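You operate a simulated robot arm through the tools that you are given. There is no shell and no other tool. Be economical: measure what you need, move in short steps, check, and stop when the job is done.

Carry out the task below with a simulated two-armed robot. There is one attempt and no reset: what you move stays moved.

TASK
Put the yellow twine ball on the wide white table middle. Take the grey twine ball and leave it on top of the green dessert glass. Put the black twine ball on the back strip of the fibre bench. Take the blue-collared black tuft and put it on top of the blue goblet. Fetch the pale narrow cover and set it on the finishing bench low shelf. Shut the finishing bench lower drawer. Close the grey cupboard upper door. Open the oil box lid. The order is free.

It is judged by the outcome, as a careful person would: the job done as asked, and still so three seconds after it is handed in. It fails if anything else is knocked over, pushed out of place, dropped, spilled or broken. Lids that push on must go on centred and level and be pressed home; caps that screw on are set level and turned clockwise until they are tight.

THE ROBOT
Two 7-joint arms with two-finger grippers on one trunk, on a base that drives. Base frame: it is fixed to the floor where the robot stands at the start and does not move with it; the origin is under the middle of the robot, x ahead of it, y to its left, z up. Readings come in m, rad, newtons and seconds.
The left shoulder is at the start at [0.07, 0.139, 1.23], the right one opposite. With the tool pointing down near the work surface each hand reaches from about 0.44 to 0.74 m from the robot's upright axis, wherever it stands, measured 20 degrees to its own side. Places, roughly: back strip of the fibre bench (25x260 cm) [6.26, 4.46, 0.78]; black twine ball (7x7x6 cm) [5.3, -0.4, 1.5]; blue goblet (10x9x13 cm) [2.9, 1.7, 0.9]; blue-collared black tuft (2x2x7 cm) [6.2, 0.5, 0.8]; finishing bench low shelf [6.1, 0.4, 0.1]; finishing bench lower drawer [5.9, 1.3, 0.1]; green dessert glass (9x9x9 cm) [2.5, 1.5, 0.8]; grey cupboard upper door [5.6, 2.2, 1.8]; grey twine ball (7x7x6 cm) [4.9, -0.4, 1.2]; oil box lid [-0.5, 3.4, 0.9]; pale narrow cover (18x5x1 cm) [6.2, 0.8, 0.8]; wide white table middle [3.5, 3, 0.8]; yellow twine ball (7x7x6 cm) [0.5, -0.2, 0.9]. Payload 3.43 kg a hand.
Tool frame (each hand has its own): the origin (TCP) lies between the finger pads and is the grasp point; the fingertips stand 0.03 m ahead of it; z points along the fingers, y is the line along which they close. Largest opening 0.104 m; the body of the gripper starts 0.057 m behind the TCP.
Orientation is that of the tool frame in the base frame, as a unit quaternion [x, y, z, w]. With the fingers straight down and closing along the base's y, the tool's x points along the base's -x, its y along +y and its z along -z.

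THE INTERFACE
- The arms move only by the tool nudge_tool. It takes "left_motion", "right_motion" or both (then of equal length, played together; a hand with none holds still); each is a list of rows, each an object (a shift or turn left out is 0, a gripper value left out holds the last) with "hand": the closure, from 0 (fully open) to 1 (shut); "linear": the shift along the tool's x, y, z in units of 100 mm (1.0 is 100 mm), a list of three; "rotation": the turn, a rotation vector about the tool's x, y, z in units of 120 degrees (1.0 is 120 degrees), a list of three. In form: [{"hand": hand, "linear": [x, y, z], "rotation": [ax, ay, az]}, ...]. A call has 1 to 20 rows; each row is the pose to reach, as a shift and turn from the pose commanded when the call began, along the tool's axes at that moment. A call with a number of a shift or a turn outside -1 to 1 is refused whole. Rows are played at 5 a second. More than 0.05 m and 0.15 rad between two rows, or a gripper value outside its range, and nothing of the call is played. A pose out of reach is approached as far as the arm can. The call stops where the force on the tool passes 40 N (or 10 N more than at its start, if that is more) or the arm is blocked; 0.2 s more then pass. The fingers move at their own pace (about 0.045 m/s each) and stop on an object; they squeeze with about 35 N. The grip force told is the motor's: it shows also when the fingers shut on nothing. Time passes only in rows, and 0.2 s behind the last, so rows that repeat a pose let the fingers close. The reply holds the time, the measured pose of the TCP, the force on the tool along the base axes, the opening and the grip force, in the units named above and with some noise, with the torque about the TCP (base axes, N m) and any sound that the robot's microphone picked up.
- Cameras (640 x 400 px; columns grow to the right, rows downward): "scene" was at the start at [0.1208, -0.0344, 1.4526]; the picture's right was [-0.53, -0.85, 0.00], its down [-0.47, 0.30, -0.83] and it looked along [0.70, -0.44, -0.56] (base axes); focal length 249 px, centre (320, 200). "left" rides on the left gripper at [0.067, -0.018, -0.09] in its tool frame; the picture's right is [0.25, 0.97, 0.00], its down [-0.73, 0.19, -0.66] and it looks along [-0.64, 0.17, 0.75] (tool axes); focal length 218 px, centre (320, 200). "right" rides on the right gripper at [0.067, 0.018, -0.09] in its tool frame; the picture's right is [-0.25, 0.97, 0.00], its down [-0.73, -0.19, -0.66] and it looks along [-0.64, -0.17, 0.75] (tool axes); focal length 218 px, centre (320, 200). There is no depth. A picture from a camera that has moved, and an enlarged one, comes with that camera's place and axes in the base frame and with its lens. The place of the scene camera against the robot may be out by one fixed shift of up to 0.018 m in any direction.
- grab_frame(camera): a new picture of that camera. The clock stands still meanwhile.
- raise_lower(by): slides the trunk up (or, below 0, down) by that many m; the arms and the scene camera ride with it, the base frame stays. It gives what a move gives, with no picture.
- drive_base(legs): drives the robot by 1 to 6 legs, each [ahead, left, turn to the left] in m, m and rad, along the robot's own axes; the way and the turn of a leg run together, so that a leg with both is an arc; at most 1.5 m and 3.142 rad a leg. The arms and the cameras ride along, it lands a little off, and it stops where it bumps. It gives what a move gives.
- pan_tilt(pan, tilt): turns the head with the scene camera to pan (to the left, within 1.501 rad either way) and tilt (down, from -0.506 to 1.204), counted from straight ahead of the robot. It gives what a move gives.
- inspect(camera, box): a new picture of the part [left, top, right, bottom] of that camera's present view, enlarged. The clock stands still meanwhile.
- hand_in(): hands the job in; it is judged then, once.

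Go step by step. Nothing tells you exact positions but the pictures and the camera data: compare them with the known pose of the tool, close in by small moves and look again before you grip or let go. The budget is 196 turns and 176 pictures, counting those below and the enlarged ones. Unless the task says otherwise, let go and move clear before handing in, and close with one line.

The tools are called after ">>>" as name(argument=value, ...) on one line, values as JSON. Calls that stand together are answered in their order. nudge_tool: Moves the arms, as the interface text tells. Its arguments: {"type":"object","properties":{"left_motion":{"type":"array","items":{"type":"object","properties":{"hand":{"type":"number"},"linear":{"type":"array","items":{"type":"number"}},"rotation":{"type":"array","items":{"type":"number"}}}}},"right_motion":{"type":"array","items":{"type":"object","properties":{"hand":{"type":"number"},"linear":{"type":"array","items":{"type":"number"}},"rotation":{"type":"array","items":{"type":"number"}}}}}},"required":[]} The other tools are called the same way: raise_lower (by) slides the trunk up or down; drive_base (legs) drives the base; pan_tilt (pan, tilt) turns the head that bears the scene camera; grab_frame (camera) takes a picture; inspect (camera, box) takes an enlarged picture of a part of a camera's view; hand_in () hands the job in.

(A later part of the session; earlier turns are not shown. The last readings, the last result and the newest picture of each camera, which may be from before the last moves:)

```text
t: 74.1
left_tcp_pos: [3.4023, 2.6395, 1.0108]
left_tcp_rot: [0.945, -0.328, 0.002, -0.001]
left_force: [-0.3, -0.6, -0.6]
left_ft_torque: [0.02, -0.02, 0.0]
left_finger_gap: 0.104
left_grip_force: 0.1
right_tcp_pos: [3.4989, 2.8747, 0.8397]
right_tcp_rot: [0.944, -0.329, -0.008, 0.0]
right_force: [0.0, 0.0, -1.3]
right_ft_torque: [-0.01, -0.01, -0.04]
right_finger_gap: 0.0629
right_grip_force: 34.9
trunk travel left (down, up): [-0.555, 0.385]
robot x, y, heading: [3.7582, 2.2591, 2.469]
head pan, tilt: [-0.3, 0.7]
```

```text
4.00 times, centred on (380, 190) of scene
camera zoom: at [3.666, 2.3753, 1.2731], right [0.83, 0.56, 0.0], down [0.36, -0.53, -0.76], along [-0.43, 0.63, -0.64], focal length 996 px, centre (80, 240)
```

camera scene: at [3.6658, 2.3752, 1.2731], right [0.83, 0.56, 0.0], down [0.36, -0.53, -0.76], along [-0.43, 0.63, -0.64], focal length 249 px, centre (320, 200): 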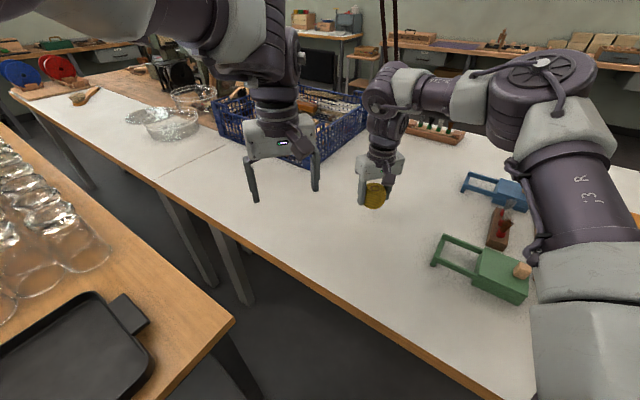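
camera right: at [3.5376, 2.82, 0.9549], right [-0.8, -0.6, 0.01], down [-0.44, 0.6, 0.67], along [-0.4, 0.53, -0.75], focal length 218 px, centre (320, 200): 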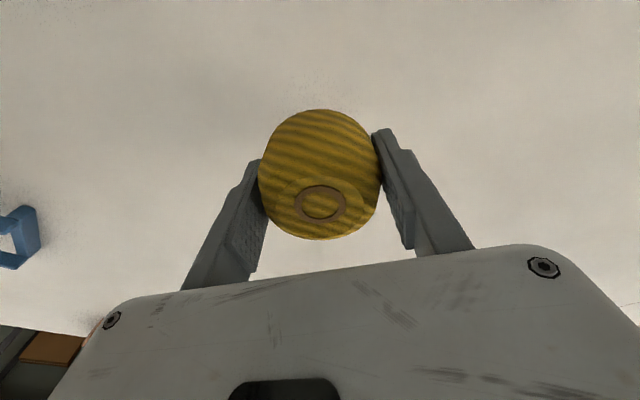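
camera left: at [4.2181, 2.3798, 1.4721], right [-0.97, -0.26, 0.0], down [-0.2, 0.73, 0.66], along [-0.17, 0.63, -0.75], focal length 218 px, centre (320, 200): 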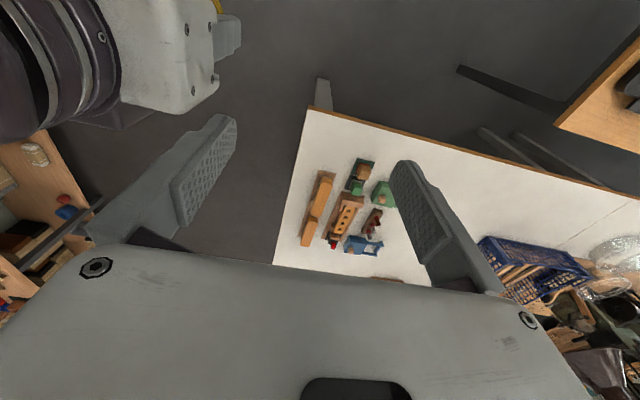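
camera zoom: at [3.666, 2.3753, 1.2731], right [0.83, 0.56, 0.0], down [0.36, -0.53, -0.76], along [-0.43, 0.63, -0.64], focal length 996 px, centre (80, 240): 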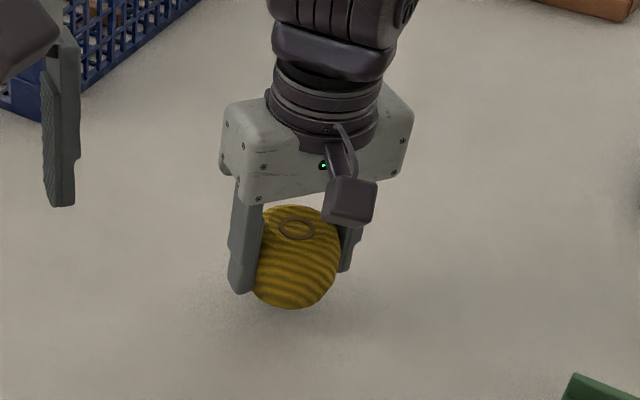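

Not touching yet; continue in 3 mm steps.

>>> nudge_tool(right_motion=[{"linear": [0, 0, 0.03]}, {"linear": [0, 0, 0.06]}, {"linear": [0, 0, 0.09]}, {"linear": [0, 0, 0.12]}, {"linear": [0, 0, 0.14]}])

>>> inspect(camera="scene", box=[300, 140, 460, 240])

```text
t: 75.3
left_tcp_pos: [3.4027, 2.6393, 1.0117]
left_tcp_rot: [0.944, -0.329, 0.001, -0.001]
left_force: [1.0, 0.4, 0.0]
left_ft_torque: [0.01, 0.05, 0.01]
left_finger_gap: 0.1042
left_grip_force: 0.0
right_tcp_pos: [3.5013, 2.8746, 0.8275]
right_tcp_rot: [0.944, -0.329, -0.009, -0.001]
right_force: [0.5, 0.0, -0.7]
right_ft_torque: [0.01, 0.01, 0.01]
right_finger_gap: 0.0626
right_grip_force: 34.9
right hand out of reach, approached as far as the arm can: row 1, 2, 3, 4, 5
trunk travel left (down, up): [-0.555, 0.385]
robot x, y, heading: [3.7602, 2.2611, 2.47]
head pan, tilt: [-0.3, 0.7]
```

```text
4.00 times, centred on (380, 190) of scene
camera zoom: at [3.666, 2.3752, 1.2731], right [0.83, 0.56, 0.0], down [0.36, -0.53, -0.76], along [-0.43, 0.63, -0.64], focal length 996 px, centre (80, 240)
```

zoom: 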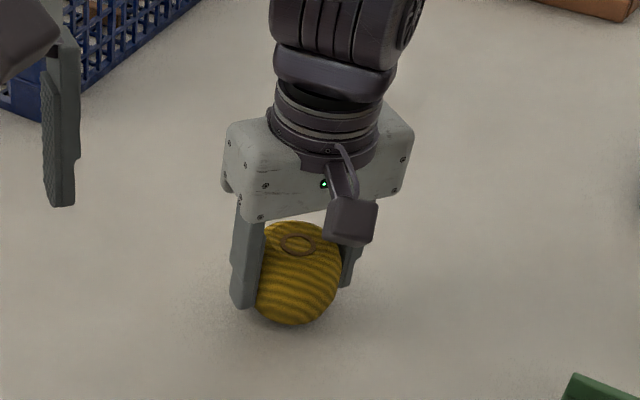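

The arm is at its limit, so I'll use the trunk for the last centimetres.

>>> raise_lower(by=-0.01)

>>> inspect(camera="scene", box=[330, 170, 430, 232])

```text
t: 75.9
left_tcp_pos: [3.4029, 2.6373, 1.0034]
left_tcp_rot: [0.945, -0.328, 0.001, -0.001]
left_force: [0.0, 0.2, 0.3]
left_ft_torque: [0.0, 0.03, -0.01]
left_finger_gap: 0.1041
left_grip_force: 0.0
right_tcp_pos: [3.5006, 2.8751, 0.8197]
right_tcp_rot: [0.944, -0.33, -0.011, -0.002]
right_force: [2.0, 4.6, 25.1]
right_ft_torque: [-0.02, -0.61, 0.07]
right_finger_gap: 0.0627
right_grip_force: 35.0
trunk travel left (down, up): [-0.545, 0.395]
robot x, y, heading: [3.7588, 2.2615, 2.468]
head pan, tilt: [-0.3, 0.7]
```

```text
6.40 times, centred on (380, 201) of scene
camera zoom: at [3.6676, 2.3728, 1.2638], right [0.83, 0.56, 0.0], down [0.36, -0.53, -0.77], along [-0.43, 0.63, -0.64], focal length 1593 px, centre (-64, 194)
```

zoom: 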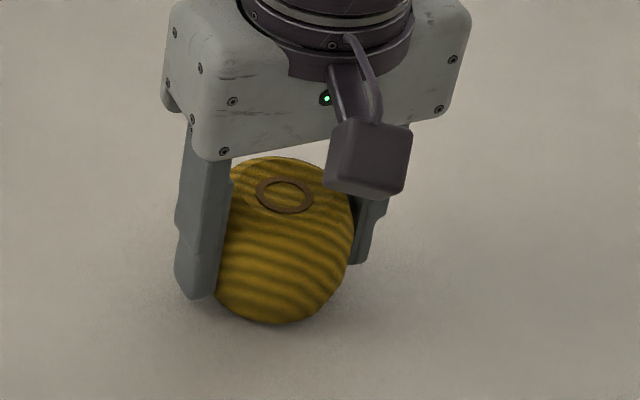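

Contact at 25 N: the ball rests on the table. Release and rise straight up.

>>> nudge_tool(right_motion=[{"linear": [0, 0, -0.03], "hand": 0.8}, {"linear": [0, 0, -0.03], "hand": 0.3}, {"linear": [0, 0, -0.03], "hand": 0}, {"linear": [0, 0, -0.03], "hand": 0}, {"linear": [0, 0, -0.03], "hand": 0}])

>>> raise_lower(by=0.15)

>>> grab_frame(camera="scene")

```text
t: 77.1
left_tcp_pos: [3.4026, 2.6386, 1.0016]
left_tcp_rot: [0.944, -0.329, 0.001, 0.0]
left_force: [0.5, -0.4, -0.4]
left_ft_torque: [-0.01, 0.0, -0.01]
left_finger_gap: 0.104
left_grip_force: 0.0
right_tcp_pos: [3.5, 2.8741, 0.819]
right_tcp_rot: [0.944, -0.33, -0.009, 0.0]
right_force: [0.3, -0.1, 0.7]
right_ft_torque: [0.02, -0.02, -0.02]
right_finger_gap: 0.1037
right_grip_force: 0.0
trunk travel left (down, up): [-0.545, 0.395]
robot x, y, heading: [3.7577, 2.2578, 2.467]
head pan, tilt: [-0.3, 0.7]
```

```text
t: 78.8
left_tcp_pos: [3.4012, 2.6388, 1.151]
left_tcp_rot: [0.944, -0.329, 0.001, -0.001]
left_force: [0.1, -0.7, 0.1]
left_ft_torque: [-0.02, -0.02, -0.01]
left_finger_gap: 0.1037
left_grip_force: 0.1
right_tcp_pos: [3.4988, 2.875, 0.9691]
right_tcp_rot: [0.944, -0.33, -0.008, 0.001]
right_force: [-1.0, -0.8, 0.9]
right_ft_torque: [0.03, -0.03, 0.02]
right_finger_gap: 0.104
right_grip_force: 0.0
trunk travel left (down, up): [-0.695, 0.245]
robot x, y, heading: [3.7594, 2.262, 2.475]
head pan, tilt: [-0.3, 0.7]
```

```text
146 pictures are left
camera scene: at [3.6659, 2.3753, 1.413], right [0.83, 0.56, 0.0], down [0.36, -0.53, -0.76], along [-0.43, 0.63, -0.64], focal length 249 px, centre (320, 200)
```

scene: 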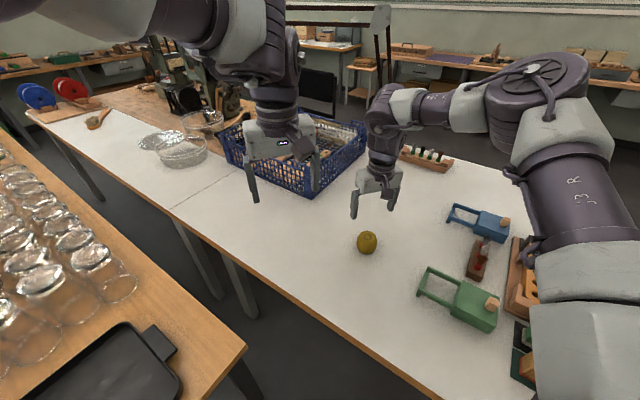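

Yellow ball stands in the middle of the white table. I'll retract, back away and turn to face the east side (cupboard and finishing bench).

>>> nudge_tool(right_motion=[{"linear": [0.4, 0.1, -0.1]}, {"linear": [0.8, 0.2, -0.2]}, {"linear": [1.0, 0.2, -0.4]}])

>>> raise_lower(by=0.15)

>>> drive_base(legs=[[-0.6, 0, 0], [0, 0, -2.3]])

>>> pan_tilt(pan=0.0, tilt=0.1)

>>> grab_frame(camera="scene")

>>> pan_tilt(pan=-0.75, tilt=0.4)

>>> grab_frame(camera="scene")

```text
t: 79.6
left_tcp_pos: [3.4023, 2.6394, 1.1527]
left_tcp_rot: [0.944, -0.329, 0.001, -0.001]
left_force: [-0.1, 0.1, -0.6]
left_ft_torque: [0.0, 0.03, -0.02]
left_finger_gap: 0.1041
left_grip_force: 0.1
right_tcp_pos: [3.5709, 2.7983, 1.008]
right_tcp_rot: [0.944, -0.329, -0.009, -0.002]
right_force: [1.6, -0.3, 0.5]
right_ft_torque: [0.0, -0.01, -0.01]
right_finger_gap: 0.1039
right_grip_force: 0.1
trunk travel left (down, up): [-0.695, 0.245]
robot x, y, heading: [3.7588, 2.261, 2.474]
head pan, tilt: [-0.3, 0.7]
```

```text
t: 81.4
left_tcp_pos: [3.4023, 2.639, 1.3001]
left_tcp_rot: [0.944, -0.33, 0.002, -0.001]
left_force: [0.4, -0.5, 0.7]
left_ft_torque: [0.01, 0.06, -0.02]
left_finger_gap: 0.104
left_grip_force: 0.0
right_tcp_pos: [3.5701, 2.799, 1.1591]
right_tcp_rot: [0.944, -0.329, -0.009, 0.0]
right_force: [-1.2, -0.3, 0.0]
right_ft_torque: [-0.02, 0.0, -0.01]
right_finger_gap: 0.1039
right_grip_force: 0.1
trunk travel left (down, up): [-0.845, 0.095]
robot x, y, heading: [3.7568, 2.2609, 2.473]
head pan, tilt: [-0.3, 0.7]
```

```text
t: 90.2
left_tcp_pos: [4.7476, 1.9021, 1.3018]
left_tcp_rot: [-0.082, 0.997, -0.001, -0.002]
left_force: [0.7, -0.5, 0.0]
left_ft_torque: [-0.02, 0.0, 0.04]
left_finger_gap: 0.104
left_grip_force: 0.0
right_tcp_pos: [4.753, 1.6704, 1.1587]
right_tcp_rot: [-0.083, 0.997, 0.002, 0.008]
right_force: [-0.7, -0.1, -0.3]
right_ft_torque: [-0.04, 0.02, 0.01]
right_finger_gap: 0.1042
right_grip_force: 0.2
trunk travel left (down, up): [-0.845, 0.095]
robot x, y, heading: [4.2308, 1.8883, 0.166]
head pan, tilt: [-0.3, 0.7]
```

```text
t: 91.2
left_tcp_pos: [4.7479, 1.9014, 1.3024]
left_tcp_rot: [-0.083, 0.997, -0.001, 0.0]
left_force: [2.0, 0.2, -0.7]
left_ft_torque: [0.0, -0.04, 0.02]
left_finger_gap: 0.1039
left_grip_force: 0.0
right_tcp_pos: [4.7528, 1.6698, 1.159]
right_tcp_rot: [-0.082, 0.997, 0.004, 0.009]
right_force: [-0.1, -0.6, -0.5]
right_ft_torque: [-0.02, -0.01, 0.0]
right_finger_gap: 0.104
right_grip_force: 0.1
trunk travel left (down, up): [-0.845, 0.095]
robot x, y, heading: [4.2294, 1.889, 0.164]
head pan, tilt: [0.0, 0.099]
```

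```text
145 pictures are left
camera scene: at [4.364, 1.9272, 1.6178], right [0.16, -0.99, 0.0], down [-0.1, -0.02, -0.99], along [0.98, 0.16, -0.1], focal length 249 px, centre (320, 200)
```

scene: 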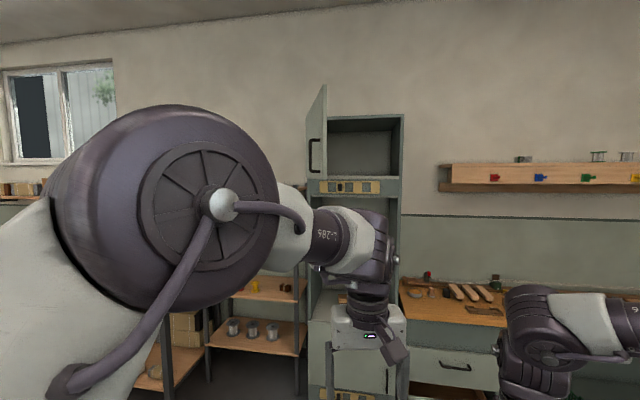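

```text
t: 92.3
left_tcp_pos: [4.7473, 1.9021, 1.3007]
left_tcp_rot: [-0.083, 0.997, -0.001, -0.001]
left_force: [-0.7, 0.3, -0.9]
left_ft_torque: [-0.01, -0.04, -0.04]
left_finger_gap: 0.104
left_grip_force: 0.1
right_tcp_pos: [4.7532, 1.6704, 1.1586]
right_tcp_rot: [-0.082, 0.997, 0.004, 0.009]
right_force: [0.1, -0.4, 0.3]
right_ft_torque: [-0.03, -0.02, 0.04]
right_finger_gap: 0.1042
right_grip_force: 0.1
trunk travel left (down, up): [-0.845, 0.095]
robot x, y, heading: [4.2302, 1.8924, 0.168]
head pan, tilt: [-0.75, 0.4]
```

```text
144 pictures are left
camera scene: at [4.3504, 1.861, 1.59], right [-0.55, -0.83, 0.0], down [-0.32, 0.21, -0.92], along [0.77, -0.51, -0.39], focal length 249 px, centre (320, 200)
```

scene: 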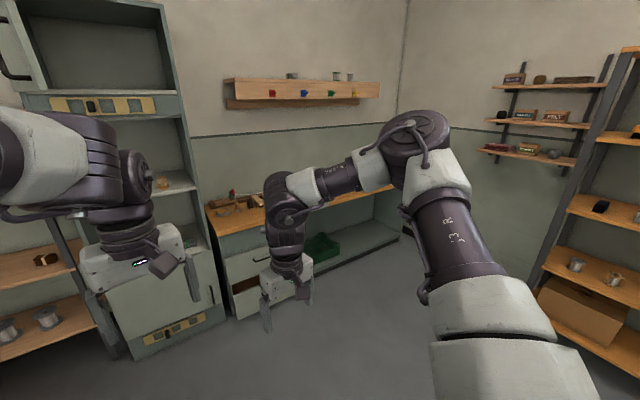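

I see the open upper cupboard door, the wall shelves with balls and the finishing bench. I'll zoom in on the door to find its hinge side and opening.

>>> pan_tilt(pan=0.0, tilt=0.0)

>>> inspect(camera="scene", box=[270, 90, 430, 230])

```text
t: 93.5
left_tcp_pos: [4.7479, 1.9015, 1.3022]
left_tcp_rot: [-0.083, 0.997, -0.001, -0.001]
left_force: [0.5, -0.9, 0.1]
left_ft_torque: [0.02, -0.02, 0.02]
left_finger_gap: 0.1041
left_grip_force: 0.1
right_tcp_pos: [4.7534, 1.6699, 1.1583]
right_tcp_rot: [-0.082, 0.997, 0.004, 0.008]
right_force: [0.5, 0.1, -0.5]
right_ft_torque: [-0.01, 0.0, 0.01]
right_finger_gap: 0.1041
right_grip_force: 0.0
trunk travel left (down, up): [-0.845, 0.095]
robot x, y, heading: [4.2307, 1.8915, 0.169]
head pan, tilt: [0.0, 0.0]
```

```text
2.86 times, centred on (350, 160) of scene
camera zoom: at [4.362, 1.9268, 1.6269], right [0.16, -0.99, 0.0], down [0.0, 0.0, -1.0], along [0.99, 0.16, 0.0], focal length 711 px, centre (234, 314)
```

zoom: 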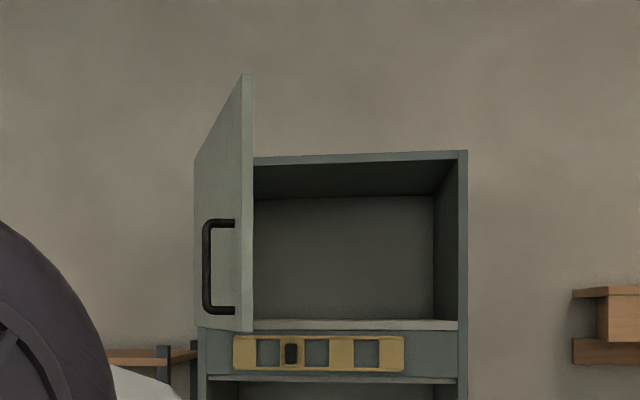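

The door hinges on its north side (about (5.59, 2.19)), is open roughly 70°, and its free edge is near (5.16, 2.04), z 1.61–1.90. I'll turn the left tool to point forward and raise it to push the door's outer face.

>>> nudge_tool(left_motion=[{"hand": 1, "linear": [-0.1, 0.1, -0.1], "rotation": [0, -0.07, 0]}, {"linear": [-0.2, 0.2, -0.2], "rotation": [0, -0.14, 0]}, {"linear": [-0.3, 0.3, -0.3], "rotation": [0, -0.21, 0]}, {"linear": [-0.4, 0.4, -0.4], "rotation": [0, -0.28, 0]}, {"linear": [-0.5, 0.5, -0.5], "rotation": [0, -0.35, 0]}, {"linear": [-0.6, 0.6, -0.6], "rotation": [0, -0.42, 0]}, {"linear": [-0.7, 0.7, -0.7], "rotation": [0, -0.49, 0]}, {"linear": [-0.8, 0.8, -0.8], "rotation": [0, -0.56, 0]}, {"linear": [-0.9, 0.9, -0.9], "rotation": [0, -0.63, 0]}, {"linear": [-0.9, 1.0, -1.0], "rotation": [0, -0.69, 0]}, {"linear": [-0.9, 1.0, -1.0], "rotation": [0, -0.75, 0]}])

>>> raise_lower(by=0.09)

>>> grab_frame(camera="scene")

```text
t: 95.8
left_tcp_pos: [4.8209, 2.0139, 1.402]
left_tcp_rot: [-0.057, 0.705, 0.058, 0.705]
left_force: [0.2, -0.2, -0.7]
left_ft_torque: [0.0, 0.02, 0.03]
left_finger_gap: 0.0
left_grip_force: 35.5
right_tcp_pos: [4.754, 1.6687, 1.1582]
right_tcp_rot: [-0.082, 0.997, 0.004, 0.008]
right_force: [0.6, 0.9, -0.3]
right_ft_torque: [-0.03, -0.01, 0.0]
right_finger_gap: 0.1039
right_grip_force: 0.0
trunk travel left (down, up): [-0.845, 0.095]
robot x, y, heading: [4.2309, 1.8939, 0.165]
head pan, tilt: [0.0, 0.0]
```

```text
t: 97.1
left_tcp_pos: [4.8214, 2.0141, 1.4915]
left_tcp_rot: [-0.058, 0.705, 0.058, 0.704]
left_force: [-0.8, 0.1, -0.2]
left_ft_torque: [0.01, -0.01, 0.03]
left_finger_gap: 0.0001
left_grip_force: 34.6
right_tcp_pos: [4.7528, 1.6696, 1.2488]
right_tcp_rot: [-0.082, 0.997, 0.003, 0.007]
right_force: [-0.2, -0.7, 0.4]
right_ft_torque: [0.01, 0.01, 0.02]
right_finger_gap: 0.1039
right_grip_force: 0.1
trunk travel left (down, up): [-0.935, 0.005]
robot x, y, heading: [4.2301, 1.8923, 0.163]
head pan, tilt: [0.0, 0.0]
```

```text
142 pictures are left
camera scene: at [4.362, 1.9267, 1.7169], right [0.16, -0.99, 0.0], down [0.0, 0.0, -1.0], along [0.99, 0.16, 0.0], focal length 249 px, centre (320, 200)
```

scene: 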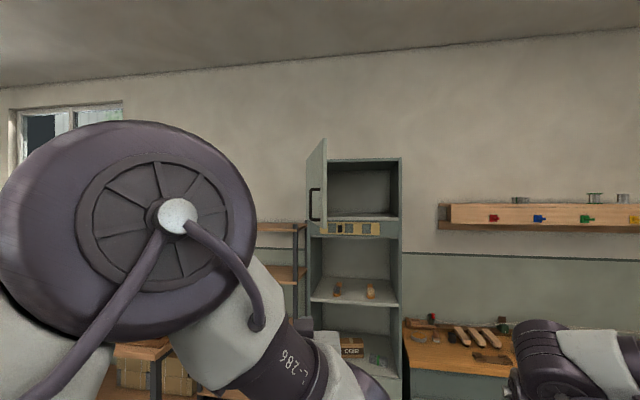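

Next I raise the left hand to about z 1.72 and shift it left, well before the cupboard.

>>> nudge_tool(left_motion=[{"linear": [-0.4, 0.2, 0]}, {"linear": [-0.7, 0.5, 0]}, {"linear": [-1.0, 0.8, 0]}])

>>> nudge_tool(left_motion=[{"linear": [-0.4, 0.2, 0]}, {"linear": [-0.8, 0.4, 0]}, {"linear": [-1.0, 0.6, 0]}])

```text
t: 97.9
left_tcp_pos: [4.8096, 2.0999, 1.5919]
left_tcp_rot: [-0.06, 0.705, 0.058, 0.704]
left_force: [-0.5, 0.8, -0.3]
left_ft_torque: [-0.03, 0.01, -0.01]
left_finger_gap: 0.0
left_grip_force: 34.9
right_tcp_pos: [4.752, 1.6732, 1.2486]
right_tcp_rot: [-0.083, 0.997, 0.003, 0.007]
right_force: [-0.4, 0.1, -0.1]
right_ft_torque: [-0.02, -0.02, -0.01]
right_finger_gap: 0.1041
right_grip_force: 0.1
trunk travel left (down, up): [-0.935, 0.005]
robot x, y, heading: [4.2294, 1.8886, 0.164]
head pan, tilt: [0.0, 0.0]
```

```text
t: 98.7
left_tcp_pos: [4.7916, 2.115, 1.6571]
left_tcp_rot: [-0.062, 0.705, 0.059, 0.704]
left_force: [0.5, 0.2, 0.2]
left_ft_torque: [-0.01, 0.0, -0.02]
left_finger_gap: 0.0
left_grip_force: 34.7
left hand out of reach, approached as far as the arm can: row 2, 3
right_tcp_pos: [4.7551, 1.6737, 1.248]
right_tcp_rot: [-0.082, 0.997, 0.002, 0.008]
right_force: [0.7, 0.4, -0.6]
right_ft_torque: [-0.06, 0.01, 0.03]
right_finger_gap: 0.1038
right_grip_force: 0.1
trunk travel left (down, up): [-0.935, 0.005]
robot x, y, heading: [4.2258, 1.8909, 0.164]
head pan, tilt: [0.0, 0.0]
```

I'll square up to the cupboard and move so the left fingertips are just north of the door's outer face at (5.33, 2.24).

>>> drive_base(legs=[[0, 0, -0.164], [0.2, 0.22, 0], [0.31, 0, 0]])

>>> grab_frame(camera="left")

>>> pan_tilt(pan=0.0, tilt=0.0)

>>> grab_frame(camera="scene")

```text
t: 103.1
left_tcp_pos: [5.3162, 2.2333, 1.6604]
left_tcp_rot: [-0.002, 0.706, -0.001, 0.708]
left_force: [-0.8, -0.4, -0.3]
left_ft_torque: [-0.03, 0.05, -0.02]
left_finger_gap: 0.0
left_grip_force: 34.7
right_tcp_pos: [5.2098, 1.8042, 1.25]
right_tcp_rot: [0.0, 1.0, 0.002, 0.01]
right_force: [-0.5, -0.2, -0.5]
right_ft_torque: [-0.01, -0.03, 0.01]
right_finger_gap: 0.1041
right_grip_force: 0.0
trunk travel left (down, up): [-0.935, 0.005]
robot x, y, heading: [4.7332, 2.1047, 0.001]
head pan, tilt: [0.0, 0.0]
```

```text
141 pictures are left
camera left: at [5.2253, 2.2165, 1.5934], right [0.0, 0.97, -0.26], down [-0.66, 0.19, 0.73], along [0.75, 0.17, 0.64], focal length 218 px, centre (320, 200)
```

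left: 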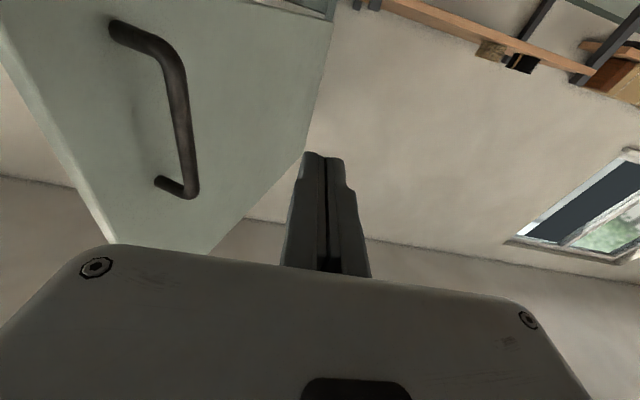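

```text
t: 103.7
left_tcp_pos: [5.3179, 2.2346, 1.6581]
left_tcp_rot: [-0.002, 0.707, 0.001, 0.707]
left_force: [-0.6, 0.2, -0.3]
left_ft_torque: [-0.01, 0.01, -0.01]
left_finger_gap: 0.0
left_grip_force: 34.7
right_tcp_pos: [5.2102, 1.8042, 1.2496]
right_tcp_rot: [0.001, 1.0, 0.002, 0.009]
right_force: [-0.5, -0.5, -0.2]
right_ft_torque: [-0.02, 0.01, -0.01]
right_finger_gap: 0.1039
right_grip_force: 0.0
trunk travel left (down, up): [-0.935, 0.005]
robot x, y, heading: [4.7284, 2.1099, -0.001]
head pan, tilt: [0.0, 0.0]
```

```text
140 pictures are left
camera scene: at [4.8646, 2.1213, 1.7172], right [0.0, -1.0, 0.0], down [0.0, 0.0, -1.0], along [1.0, 0.0, 0.0], focal length 249 px, centre (320, 200)
```

scene: 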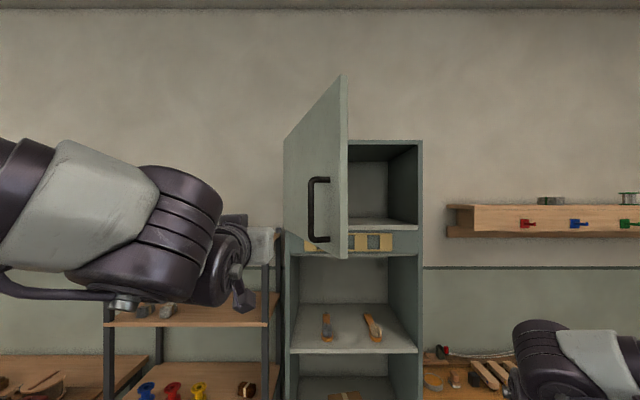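

The door is about 0.40 m wide, open ~69°, with the handle at my fingertip height. I'll reach slightly deeper and yaw the fingers 30° toward the door so the tips make contact, not the body.

>>> nudge_tool(left_motion=[{"linear": [0, 0, 0.15], "rotation": [0.06, 0, 0]}, {"linear": [0, 0, 0.3], "rotation": [0.12, 0, 0]}, {"linear": [0, 0, 0.45], "rotation": [0.18, 0, 0]}, {"linear": [0, 0, 0.6], "rotation": [0.25, 0, 0]}])

>>> drive_base(legs=[[0.03, -0.12, 0]])

>>> grab_frame(camera="scene")

>>> grab_frame(camera="left")

```text
t: 104.7
left_tcp_pos: [5.2807, 2.0761, 1.609]
left_tcp_rot: [0.129, 0.696, -0.159, 0.689]
left_force: [0.7, -0.4, 1.0]
left_ft_torque: [0.0, -0.02, 0.05]
left_finger_gap: 0.0
left_grip_force: 34.3
left hand out of reach, approached as far as the arm can: row 1, 2, 3, 4
right_tcp_pos: [5.2129, 1.802, 1.2481]
right_tcp_rot: [0.001, 1.0, 0.002, 0.008]
right_force: [0.2, 0.9, -0.2]
right_ft_torque: [0.03, 0.0, -0.04]
right_finger_gap: 0.1037
right_grip_force: 0.1
trunk travel left (down, up): [-0.935, 0.005]
robot x, y, heading: [4.729, 2.1075, -0.001]
head pan, tilt: [0.0, 0.0]
```

```text
t: 105.9
left_tcp_pos: [5.3077, 1.9688, 1.6101]
left_tcp_rot: [0.125, 0.695, -0.159, 0.69]
left_force: [-0.1, -0.4, 0.2]
left_ft_torque: [0.02, 0.01, -0.03]
left_finger_gap: 0.0
left_grip_force: 34.9
right_tcp_pos: [5.2403, 1.6915, 1.2498]
right_tcp_rot: [0.0, 1.0, 0.0, 0.009]
right_force: [-0.6, 0.9, 0.5]
right_ft_torque: [-0.03, -0.02, 0.0]
right_finger_gap: 0.1039
right_grip_force: 0.0
trunk travel left (down, up): [-0.935, 0.005]
robot x, y, heading: [4.7611, 1.9903, 0.0]
head pan, tilt: [0.0, 0.0]
```

```text
139 pictures are left
camera scene: at [4.8947, 2.01, 1.7172], right [0.0, -1.0, 0.0], down [0.0, 0.0, -1.0], along [1.0, 0.0, 0.0], focal length 249 px, centre (320, 200)
```

scene: 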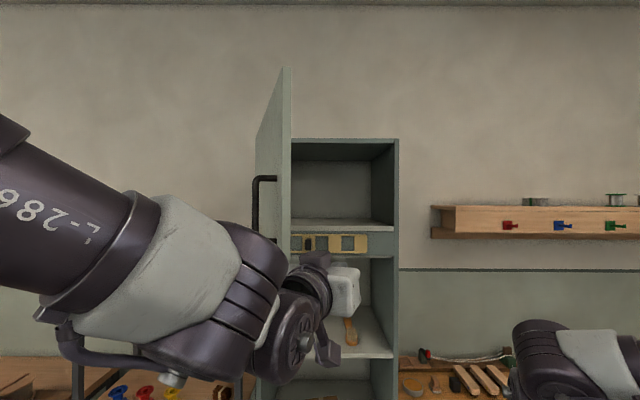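

```text
138 pictures are left
camera left: at [5.2161, 1.9845, 1.5442], right [0.38, 0.88, -0.3], down [-0.52, 0.47, 0.72], along [0.77, -0.12, 0.63], focal length 218 px, centre (320, 200)
```

left: 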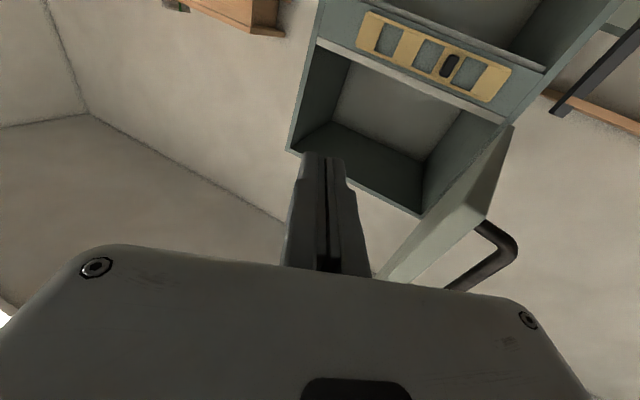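

The arm hit its reach limit and the hand dropped under the door's lower edge without touching it. I'll back away and use fingers pitched upward instead, so the wrist stays low.

>>> drive_base(legs=[[-0.35, 0, 0]])

>>> nudge_tool(left_motion=[{"linear": [0, 0, -0.1], "rotation": [-0.03, -0.055, 0]}, {"linear": [0, 0, -0.2], "rotation": [-0.06, -0.11, 0]}, {"linear": [0, 0.1, -0.3], "rotation": [-0.09, -0.165, 0]}, {"linear": [0, 0.2, -0.4], "rotation": [-0.12, -0.22, 0]}, {"linear": [0, 0.3, -0.5], "rotation": [-0.15, -0.275, 0]}, {"linear": [-0.1, 0.4, -0.5], "rotation": [-0.18, -0.33, 0]}, {"linear": [-0.2, 0.5, -0.5], "rotation": [-0.2, -0.385, 0]}, {"linear": [-0.3, 0.5, -0.5], "rotation": [-0.2, -0.44, 0]}])

>>> grab_frame(camera="scene")

```text
t: 108.2
left_tcp_pos: [4.9588, 1.9627, 1.6079]
left_tcp_rot: [0.125, 0.697, -0.156, 0.689]
left_force: [0.5, -0.5, 0.3]
left_ft_torque: [0.0, -0.02, -0.04]
left_finger_gap: 0.0
left_grip_force: 35.2
right_tcp_pos: [4.8929, 1.6875, 1.2478]
right_tcp_rot: [-0.004, 1.0, 0.003, 0.007]
right_force: [0.4, -0.5, -0.1]
right_ft_torque: [0.03, 0.04, 0.02]
right_finger_gap: 0.1041
right_grip_force: 0.1
trunk travel left (down, up): [-0.935, 0.005]
robot x, y, heading: [4.4067, 1.9882, 0.006]
head pan, tilt: [0.0, 0.0]
```

```text
t: 110.2
left_tcp_pos: [4.9654, 2.0247, 1.8208]
left_tcp_rot: [-0.124, 0.342, -0.057, 0.93]
left_force: [-0.6, -0.5, 0.1]
left_ft_torque: [-0.03, -0.02, -0.01]
left_finger_gap: 0.0001
left_grip_force: 35.1
left hand out of reach, approached as far as the arm can: row 4, 5, 6, 7, 8
right_tcp_pos: [4.8892, 1.6872, 1.2494]
right_tcp_rot: [-0.005, 1.0, 0.003, 0.008]
right_force: [0.0, -0.5, 0.4]
right_ft_torque: [0.06, 0.02, 0.03]
right_finger_gap: 0.104
right_grip_force: 0.0
trunk travel left (down, up): [-0.935, 0.005]
robot x, y, heading: [4.4033, 1.9898, 0.005]
head pan, tilt: [0.0, 0.0]
stopped in row 8 (left hand): the arm was blocked; the commanded pose is now the measured one
```

```text
137 pictures are left
camera scene: at [4.5402, 2.0008, 1.717], right [0.01, -1.0, 0.0], down [0.0, 0.0, -1.0], along [1.0, 0.01, 0.0], focal length 249 px, centre (320, 200)
```

scene: 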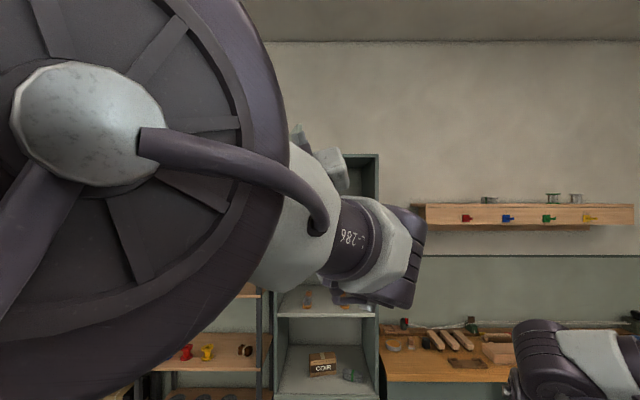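

Now the left fingers point up-forward at z 1.82, above the handle. I'll go around to the door's outer (north) side: TCP to about (5.38, 2.27).

>>> drive_base(legs=[[0.12, 0.0, 0], [0, 0.26, 0], [0.3, 0, 0]])

>>> grab_frame(camera="scene")

>>> grab_frame(camera="left")

```text
t: 114.5
left_tcp_pos: [5.3757, 2.2946, 1.8228]
left_tcp_rot: [-0.126, 0.341, -0.053, 0.93]
left_force: [-0.2, -0.3, 0.2]
left_ft_torque: [0.01, 0.03, -0.01]
left_finger_gap: 0.0
left_grip_force: 34.5
right_tcp_pos: [5.3037, 1.9547, 1.2505]
right_tcp_rot: [-0.008, 1.0, 0.002, 0.009]
right_force: [0.0, -0.9, 0.3]
right_ft_torque: [0.0, -0.01, 0.0]
right_finger_gap: 0.1042
right_grip_force: 0.0
trunk travel left (down, up): [-0.935, 0.005]
robot x, y, heading: [4.8189, 2.2483, 0.018]
head pan, tilt: [0.0, 0.0]
```

```text
136 pictures are left
camera scene: at [4.9515, 2.2664, 1.7173], right [0.02, -1.0, 0.0], down [0.0, 0.0, -1.0], along [1.0, 0.02, 0.0], focal length 249 px, centre (320, 200)
```

scene: 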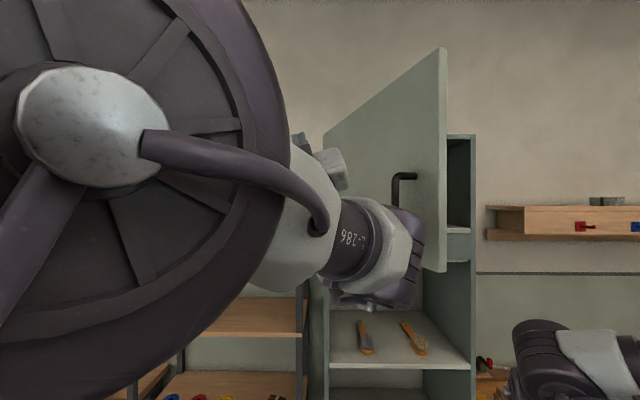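

```text
135 pictures are left
camera left: at [5.3687, 2.2474, 1.72], right [0.2, 0.89, -0.42], down [-0.98, 0.19, -0.08], along [0.0, 0.43, 0.9], focal length 218 px, centre (320, 200)
```

left: 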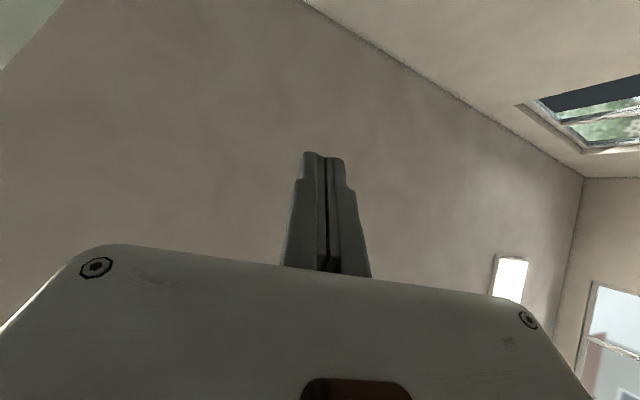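

The hand is now on the outer side of the door. I'll sweep south by strafing right to swing it closed.

>>> drive_base(legs=[[0.04, -0.2, 0]])

>>> grab_frame(camera="scene")

```text
t: 116.1
left_tcp_pos: [5.4243, 2.107, 1.8211]
left_tcp_rot: [-0.129, 0.34, -0.052, 0.93]
left_force: [0.6, 0.2, -0.2]
left_ft_torque: [0.03, 0.04, -0.02]
left_finger_gap: 0.0001
left_grip_force: 34.9
right_tcp_pos: [5.348, 1.7659, 1.2505]
right_tcp_rot: [-0.009, 1.0, 0.0, 0.009]
right_force: [-0.3, 0.1, -0.3]
right_ft_torque: [-0.03, 0.0, 0.03]
right_finger_gap: 0.1041
right_grip_force: 0.1
trunk travel left (down, up): [-0.935, 0.005]
robot x, y, heading: [4.8608, 2.0559, 0.013]
head pan, tilt: [0.0, 0.0]
```

```text
134 pictures are left
camera scene: at [4.9979, 2.0778, 1.717], right [0.02, -1.0, 0.0], down [0.0, 0.0, -1.0], along [1.0, 0.02, 0.0], focal length 249 px, centre (320, 200)
```

scene: 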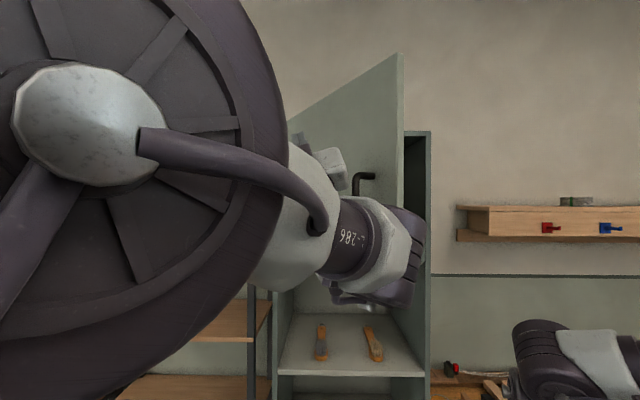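

The door is swinging shut. Continue sweeping right and pushing in.

>>> drive_base(legs=[[0.05, -0.12, 0]])

>>> grab_frame(camera="scene")

```text
t: 117.4
left_tcp_pos: [5.4716, 1.9882, 1.8236]
left_tcp_rot: [-0.129, 0.339, -0.055, 0.93]
left_force: [0.0, -0.2, -0.7]
left_ft_torque: [0.02, 0.01, -0.06]
left_finger_gap: 0.0
left_grip_force: 34.4
right_tcp_pos: [5.3981, 1.6445, 1.2513]
right_tcp_rot: [-0.008, 1.0, 0.0, 0.01]
right_force: [-0.3, 0.4, 0.0]
right_ft_torque: [-0.04, 0.0, -0.02]
right_finger_gap: 0.1041
right_grip_force: 0.1
trunk travel left (down, up): [-0.935, 0.005]
robot x, y, heading: [4.913, 1.9338, 0.016]
head pan, tilt: [0.0, 0.0]
```

```text
133 pictures are left
camera scene: at [5.0467, 1.9582, 1.7173], right [0.01, -1.0, 0.0], down [0.0, 0.0, -1.0], along [1.0, 0.01, 0.0], focal length 249 px, centre (320, 200)
```

scene: 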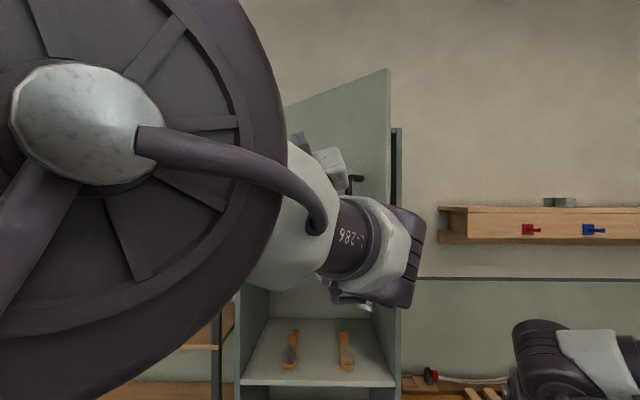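

About 29° remain. I'll push straight ahead.

>>> drive_base(legs=[[0.07, -0.03, 0]])

>>> grab_frame(camera="scene")

```text
t: 118.5
left_tcp_pos: [5.5298, 1.9562, 1.8274]
left_tcp_rot: [-0.129, 0.336, -0.053, 0.932]
left_force: [-1.0, 0.5, 0.1]
left_ft_torque: [0.0, 0.12, -0.03]
left_finger_gap: 0.0
left_grip_force: 34.2
right_tcp_pos: [5.4612, 1.6143, 1.2545]
right_tcp_rot: [-0.009, 1.0, 0.001, 0.013]
right_force: [-0.4, 1.8, 0.7]
right_ft_torque: [-0.04, -0.07, -0.03]
right_finger_gap: 0.1038
right_grip_force: 0.0
trunk travel left (down, up): [-0.935, 0.005]
robot x, y, heading: [4.9886, 1.9073, 0.013]
head pan, tilt: [0.0, 0.0]
```

```text
132 pictures are left
camera scene: at [5.1056, 1.9262, 1.7183], right [0.02, -1.0, 0.0], down [0.01, 0.0, -1.0], along [1.0, 0.02, 0.01], focal length 249 px, centre (320, 200)
```

scene: 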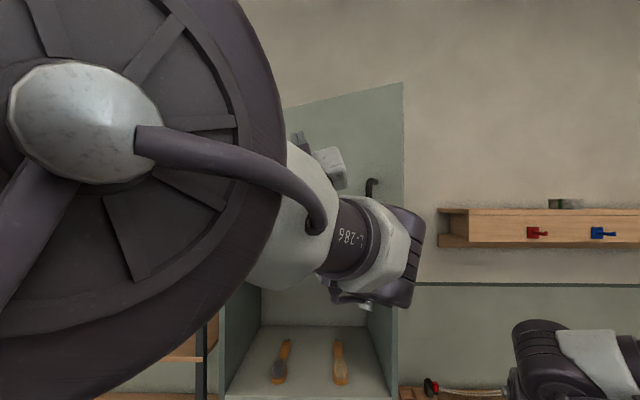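

About 15° remain; the wrist seems to be pressing on the handle. A bit further.

>>> drive_base(legs=[[0.03, 0, 0]])

>>> grab_frame(camera="scene")

>>> grab_frame(camera="right")

```text
t: 119.3
left_tcp_pos: [5.5633, 1.9524, 1.8264]
left_tcp_rot: [-0.127, 0.338, -0.052, 0.931]
left_force: [-1.2, 0.0, 1.2]
left_ft_torque: [-0.02, 0.08, 0.02]
left_finger_gap: 0.0
left_grip_force: 34.5
right_tcp_pos: [5.4914, 1.6124, 1.2541]
right_tcp_rot: [-0.01, 1.0, 0.003, 0.011]
right_force: [-1.1, 0.9, 0.1]
right_ft_torque: [0.01, -0.03, 0.01]
right_finger_gap: 0.1039
right_grip_force: 0.1
trunk travel left (down, up): [-0.935, 0.005]
robot x, y, heading: [5.0121, 1.9067, 0.02]
head pan, tilt: [0.0, 0.0]
```

```text
131 pictures are left
camera scene: at [5.1384, 1.9229, 1.718], right [0.02, -1.0, 0.0], down [0.01, 0.0, -1.0], along [1.0, 0.02, 0.01], focal length 249 px, centre (320, 200)
```

scene: 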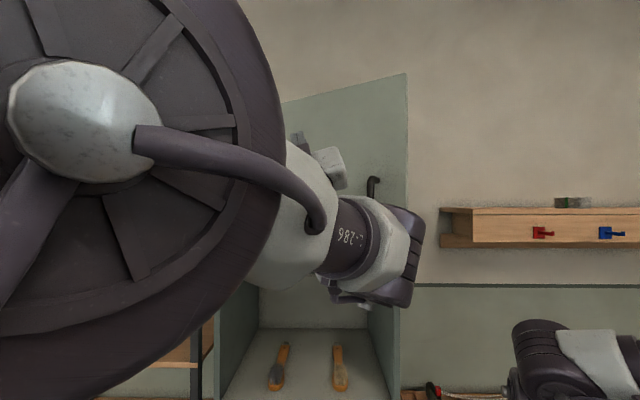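

```text
130 pictures are left
camera right: at [5.4218, 1.6282, 1.3403], right [0.23, 0.97, 0.01], down [0.72, -0.18, 0.67], along [0.66, -0.15, -0.74], focal length 218 px, centre (320, 200)
```

right: 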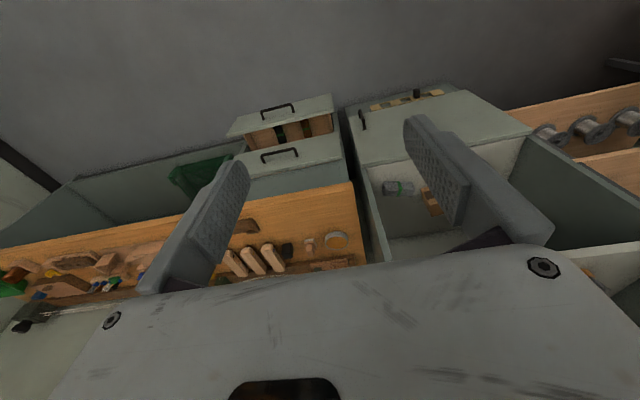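

Re-solving the geometry, the cupboard front is nearer x≈5.77, so the door still has ~29° to go. Keep pushing ahead.

>>> drive_base(legs=[[0.08, -0.03, 0]])

>>> grab_frame(camera="scene")

```text
t: 120.4
left_tcp_pos: [5.6396, 1.931, 1.8275]
left_tcp_rot: [-0.129, 0.337, -0.052, 0.931]
left_force: [-0.7, 0.1, -0.2]
left_ft_torque: [0.02, 0.06, -0.06]
left_finger_gap: 0.0
left_grip_force: 34.8
right_tcp_pos: [5.5674, 1.5884, 1.2551]
right_tcp_rot: [-0.011, 1.0, 0.002, 0.013]
right_force: [-0.7, 1.2, 0.1]
right_ft_torque: [-0.05, -0.07, -0.02]
right_finger_gap: 0.1042
right_grip_force: 0.0
trunk travel left (down, up): [-0.935, 0.005]
robot x, y, heading: [5.0892, 1.8781, 0.019]
head pan, tilt: [0.0, 0.0]
```

```text
129 pictures are left
camera scene: at [5.2148, 1.8996, 1.7181], right [0.02, -1.0, 0.0], down [0.01, 0.0, -1.0], along [1.0, 0.02, 0.01], focal length 249 px, centre (320, 200)
```

scene: 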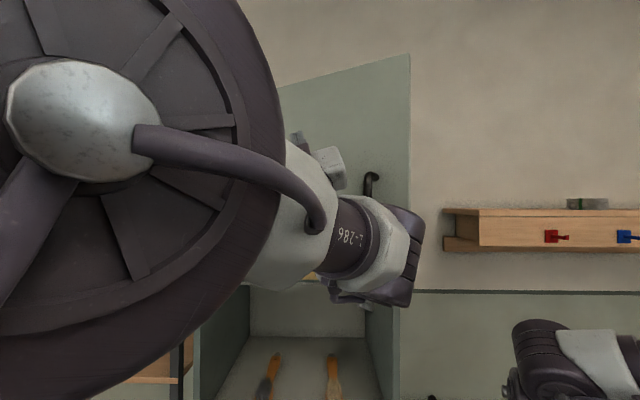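

With a better scale fit (matching the stated door centre) the cupboard front is x≈5.89 and the door stands ~24° open, just ahead of the fingertips. Push on.

>>> drive_base(legs=[[0.13, -0.03, 0]])

>>> grab_frame(camera="scene")

```text
t: 121.7
left_tcp_pos: [5.7694, 1.9029, 1.8265]
left_tcp_rot: [-0.129, 0.336, -0.05, 0.932]
left_force: [0.0, 0.7, 0.8]
left_ft_torque: [0.0, 0.05, -0.06]
left_finger_gap: 0.0004
left_grip_force: 34.8
right_tcp_pos: [5.6998, 1.5612, 1.2526]
right_tcp_rot: [-0.013, 1.0, 0.002, 0.012]
right_force: [-1.4, 0.8, 0.3]
right_ft_torque: [-0.02, -0.06, 0.0]
right_finger_gap: 0.104
right_grip_force: 0.0
trunk travel left (down, up): [-0.935, 0.005]
robot x, y, heading: [5.2231, 1.8537, 0.02]
head pan, tilt: [0.0, 0.0]
```

```text
128 pictures are left
camera scene: at [5.3453, 1.8695, 1.7179], right [0.02, -1.0, 0.0], down [0.01, 0.0, -1.0], along [1.0, 0.02, 0.01], focal length 249 px, centre (320, 200)
```

scene: 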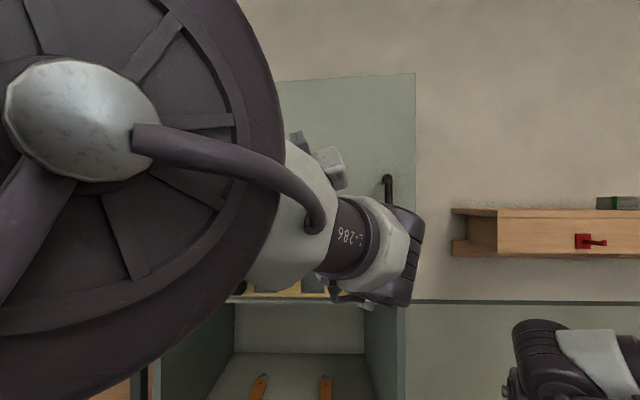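

Only ~7° left. One more short push.

>>> drive_base(legs=[[0.05, -0.02, 0]])

>>> grab_frame(camera="scene")

```text
t: 122.6
left_tcp_pos: [5.8164, 1.8865, 1.8279]
left_tcp_rot: [-0.128, 0.336, -0.051, 0.932]
left_force: [-1.3, 0.7, 0.1]
left_ft_torque: [0.04, 0.05, -0.07]
left_finger_gap: 0.0002
left_grip_force: 34.1
right_tcp_pos: [5.7473, 1.5432, 1.2545]
right_tcp_rot: [-0.013, 1.0, 0.0, 0.012]
right_force: [-0.6, 1.2, 1.2]
right_ft_torque: [-0.01, -0.09, 0.01]
right_finger_gap: 0.1038
right_grip_force: 0.0
trunk travel left (down, up): [-0.935, 0.005]
robot x, y, heading: [5.2669, 1.8304, 0.02]
head pan, tilt: [0.0, 0.0]
```

```text
127 pictures are left
camera scene: at [5.3928, 1.8534, 1.718], right [0.02, -1.0, 0.0], down [0.01, 0.0, -1.0], along [1.0, 0.02, 0.01], focal length 249 px, centre (320, 200)
```

scene: 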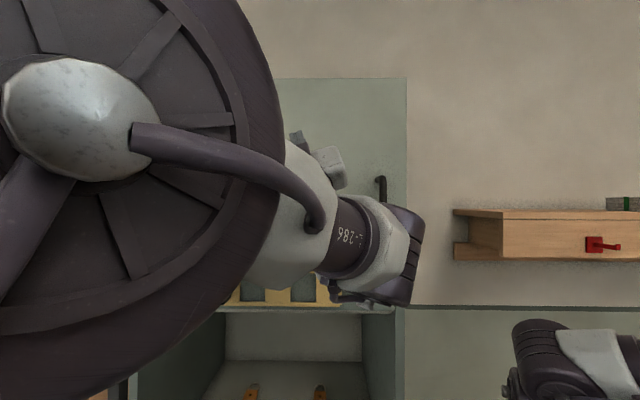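

The door looks flush. I'll back away and check it.

>>> drive_base(legs=[[-0.75, 0, 0]])

>>> nudge_tool(left_motion=[{"linear": [0.2, 0.2, -0.2], "rotation": [0, 0.06, 0]}, {"linear": [0.3, 0.3, -0.3], "rotation": [0, 0.12, 0]}, {"linear": [0.4, 0.4, -0.4], "rotation": [0, 0.18, 0]}, {"linear": [0.5, 0.5, -0.5], "rotation": [0, 0.24, 0]}, {"linear": [0.6, 0.6, -0.6], "rotation": [0, 0.3, 0]}, {"linear": [0.7, 0.6, -0.7], "rotation": [0, 0.36, 0]}, {"linear": [0.8, 0.6, -0.8], "rotation": [0, 0.42, 0]}])

>>> grab_frame(camera="scene")

```text
t: 126.8
left_tcp_pos: [5.0454, 1.866, 1.8225]
left_tcp_rot: [-0.129, 0.34, -0.046, 0.93]
left_force: [0.8, 0.1, 0.1]
left_ft_torque: [0.01, -0.02, 0.02]
left_finger_gap: 0.0
left_grip_force: 34.8
right_tcp_pos: [4.9724, 1.5247, 1.25]
right_tcp_rot: [-0.014, 1.0, 0.002, 0.009]
right_force: [0.0, -1.1, 0.3]
right_ft_torque: [0.04, 0.01, -0.01]
right_finger_gap: 0.1039
right_grip_force: 0.0
trunk travel left (down, up): [-0.935, 0.005]
robot x, y, heading: [4.4838, 1.8156, 0.022]
head pan, tilt: [0.0, 0.0]
```

```text
t: 128.4
left_tcp_pos: [5.0537, 1.8934, 1.6974]
left_tcp_rot: [-0.096, 0.704, -0.097, 0.697]
left_force: [0.1, 0.6, 0.3]
left_ft_torque: [-0.03, 0.04, -0.01]
left_finger_gap: 0.0001
left_grip_force: 34.8
right_tcp_pos: [4.9717, 1.5249, 1.2501]
right_tcp_rot: [-0.014, 1.0, 0.003, 0.009]
right_force: [-0.2, 0.2, -0.1]
right_ft_torque: [0.01, -0.03, -0.05]
right_finger_gap: 0.1038
right_grip_force: 0.1
trunk travel left (down, up): [-0.935, 0.005]
robot x, y, heading: [4.4841, 1.8181, 0.021]
head pan, tilt: [0.0, 0.0]
```

```text
126 pictures are left
camera scene: at [4.6188, 1.8319, 1.7169], right [0.02, -1.0, 0.0], down [0.0, 0.0, -1.0], along [1.0, 0.02, 0.0], focal length 249 px, centre (320, 200)
```

scene: 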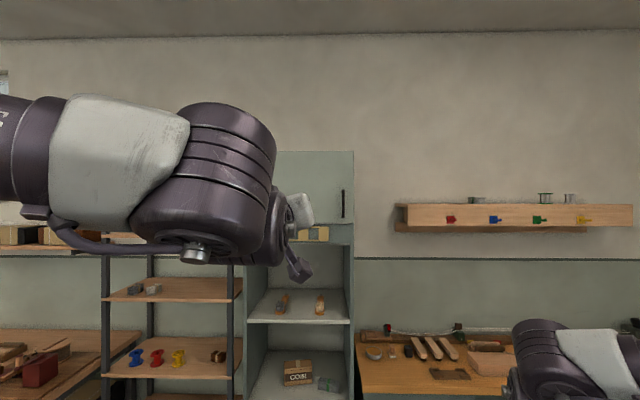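

The upper door is closed and flush. Now I look down at the finishing bench and its drawers.

>>> pan_tilt(pan=-0.4, tilt=0.55)

>>> grab_frame(camera="scene")

```text
t: 129.4
left_tcp_pos: [5.0541, 1.8928, 1.6985]
left_tcp_rot: [-0.097, 0.703, -0.097, 0.698]
left_force: [-0.1, -0.8, 0.1]
left_ft_torque: [0.02, -0.02, 0.0]
left_finger_gap: 0.0
left_grip_force: 34.3
right_tcp_pos: [4.9705, 1.5246, 1.2499]
right_tcp_rot: [-0.014, 1.0, 0.002, 0.009]
right_force: [0.5, 0.0, -0.8]
right_ft_torque: [-0.01, -0.01, -0.03]
right_finger_gap: 0.1041
right_grip_force: 0.0
trunk travel left (down, up): [-0.935, 0.005]
robot x, y, heading: [4.4843, 1.814, 0.026]
head pan, tilt: [-0.4, 0.55]
```

```text
125 pictures are left
camera scene: at [4.612, 1.7969, 1.6663], right [-0.37, -0.93, 0.0], down [-0.49, 0.19, -0.85], along [0.79, -0.31, -0.52], focal length 249 px, centre (320, 200)
```

scene: 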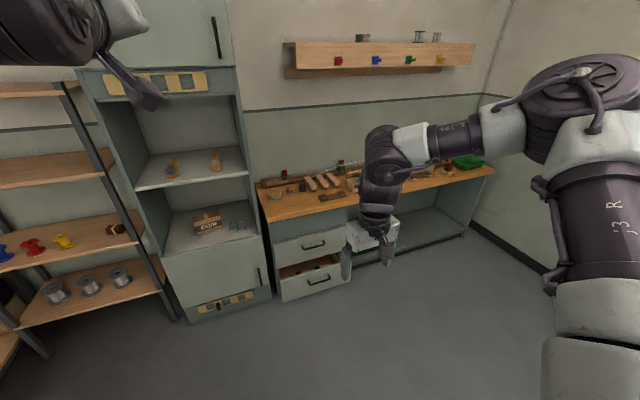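

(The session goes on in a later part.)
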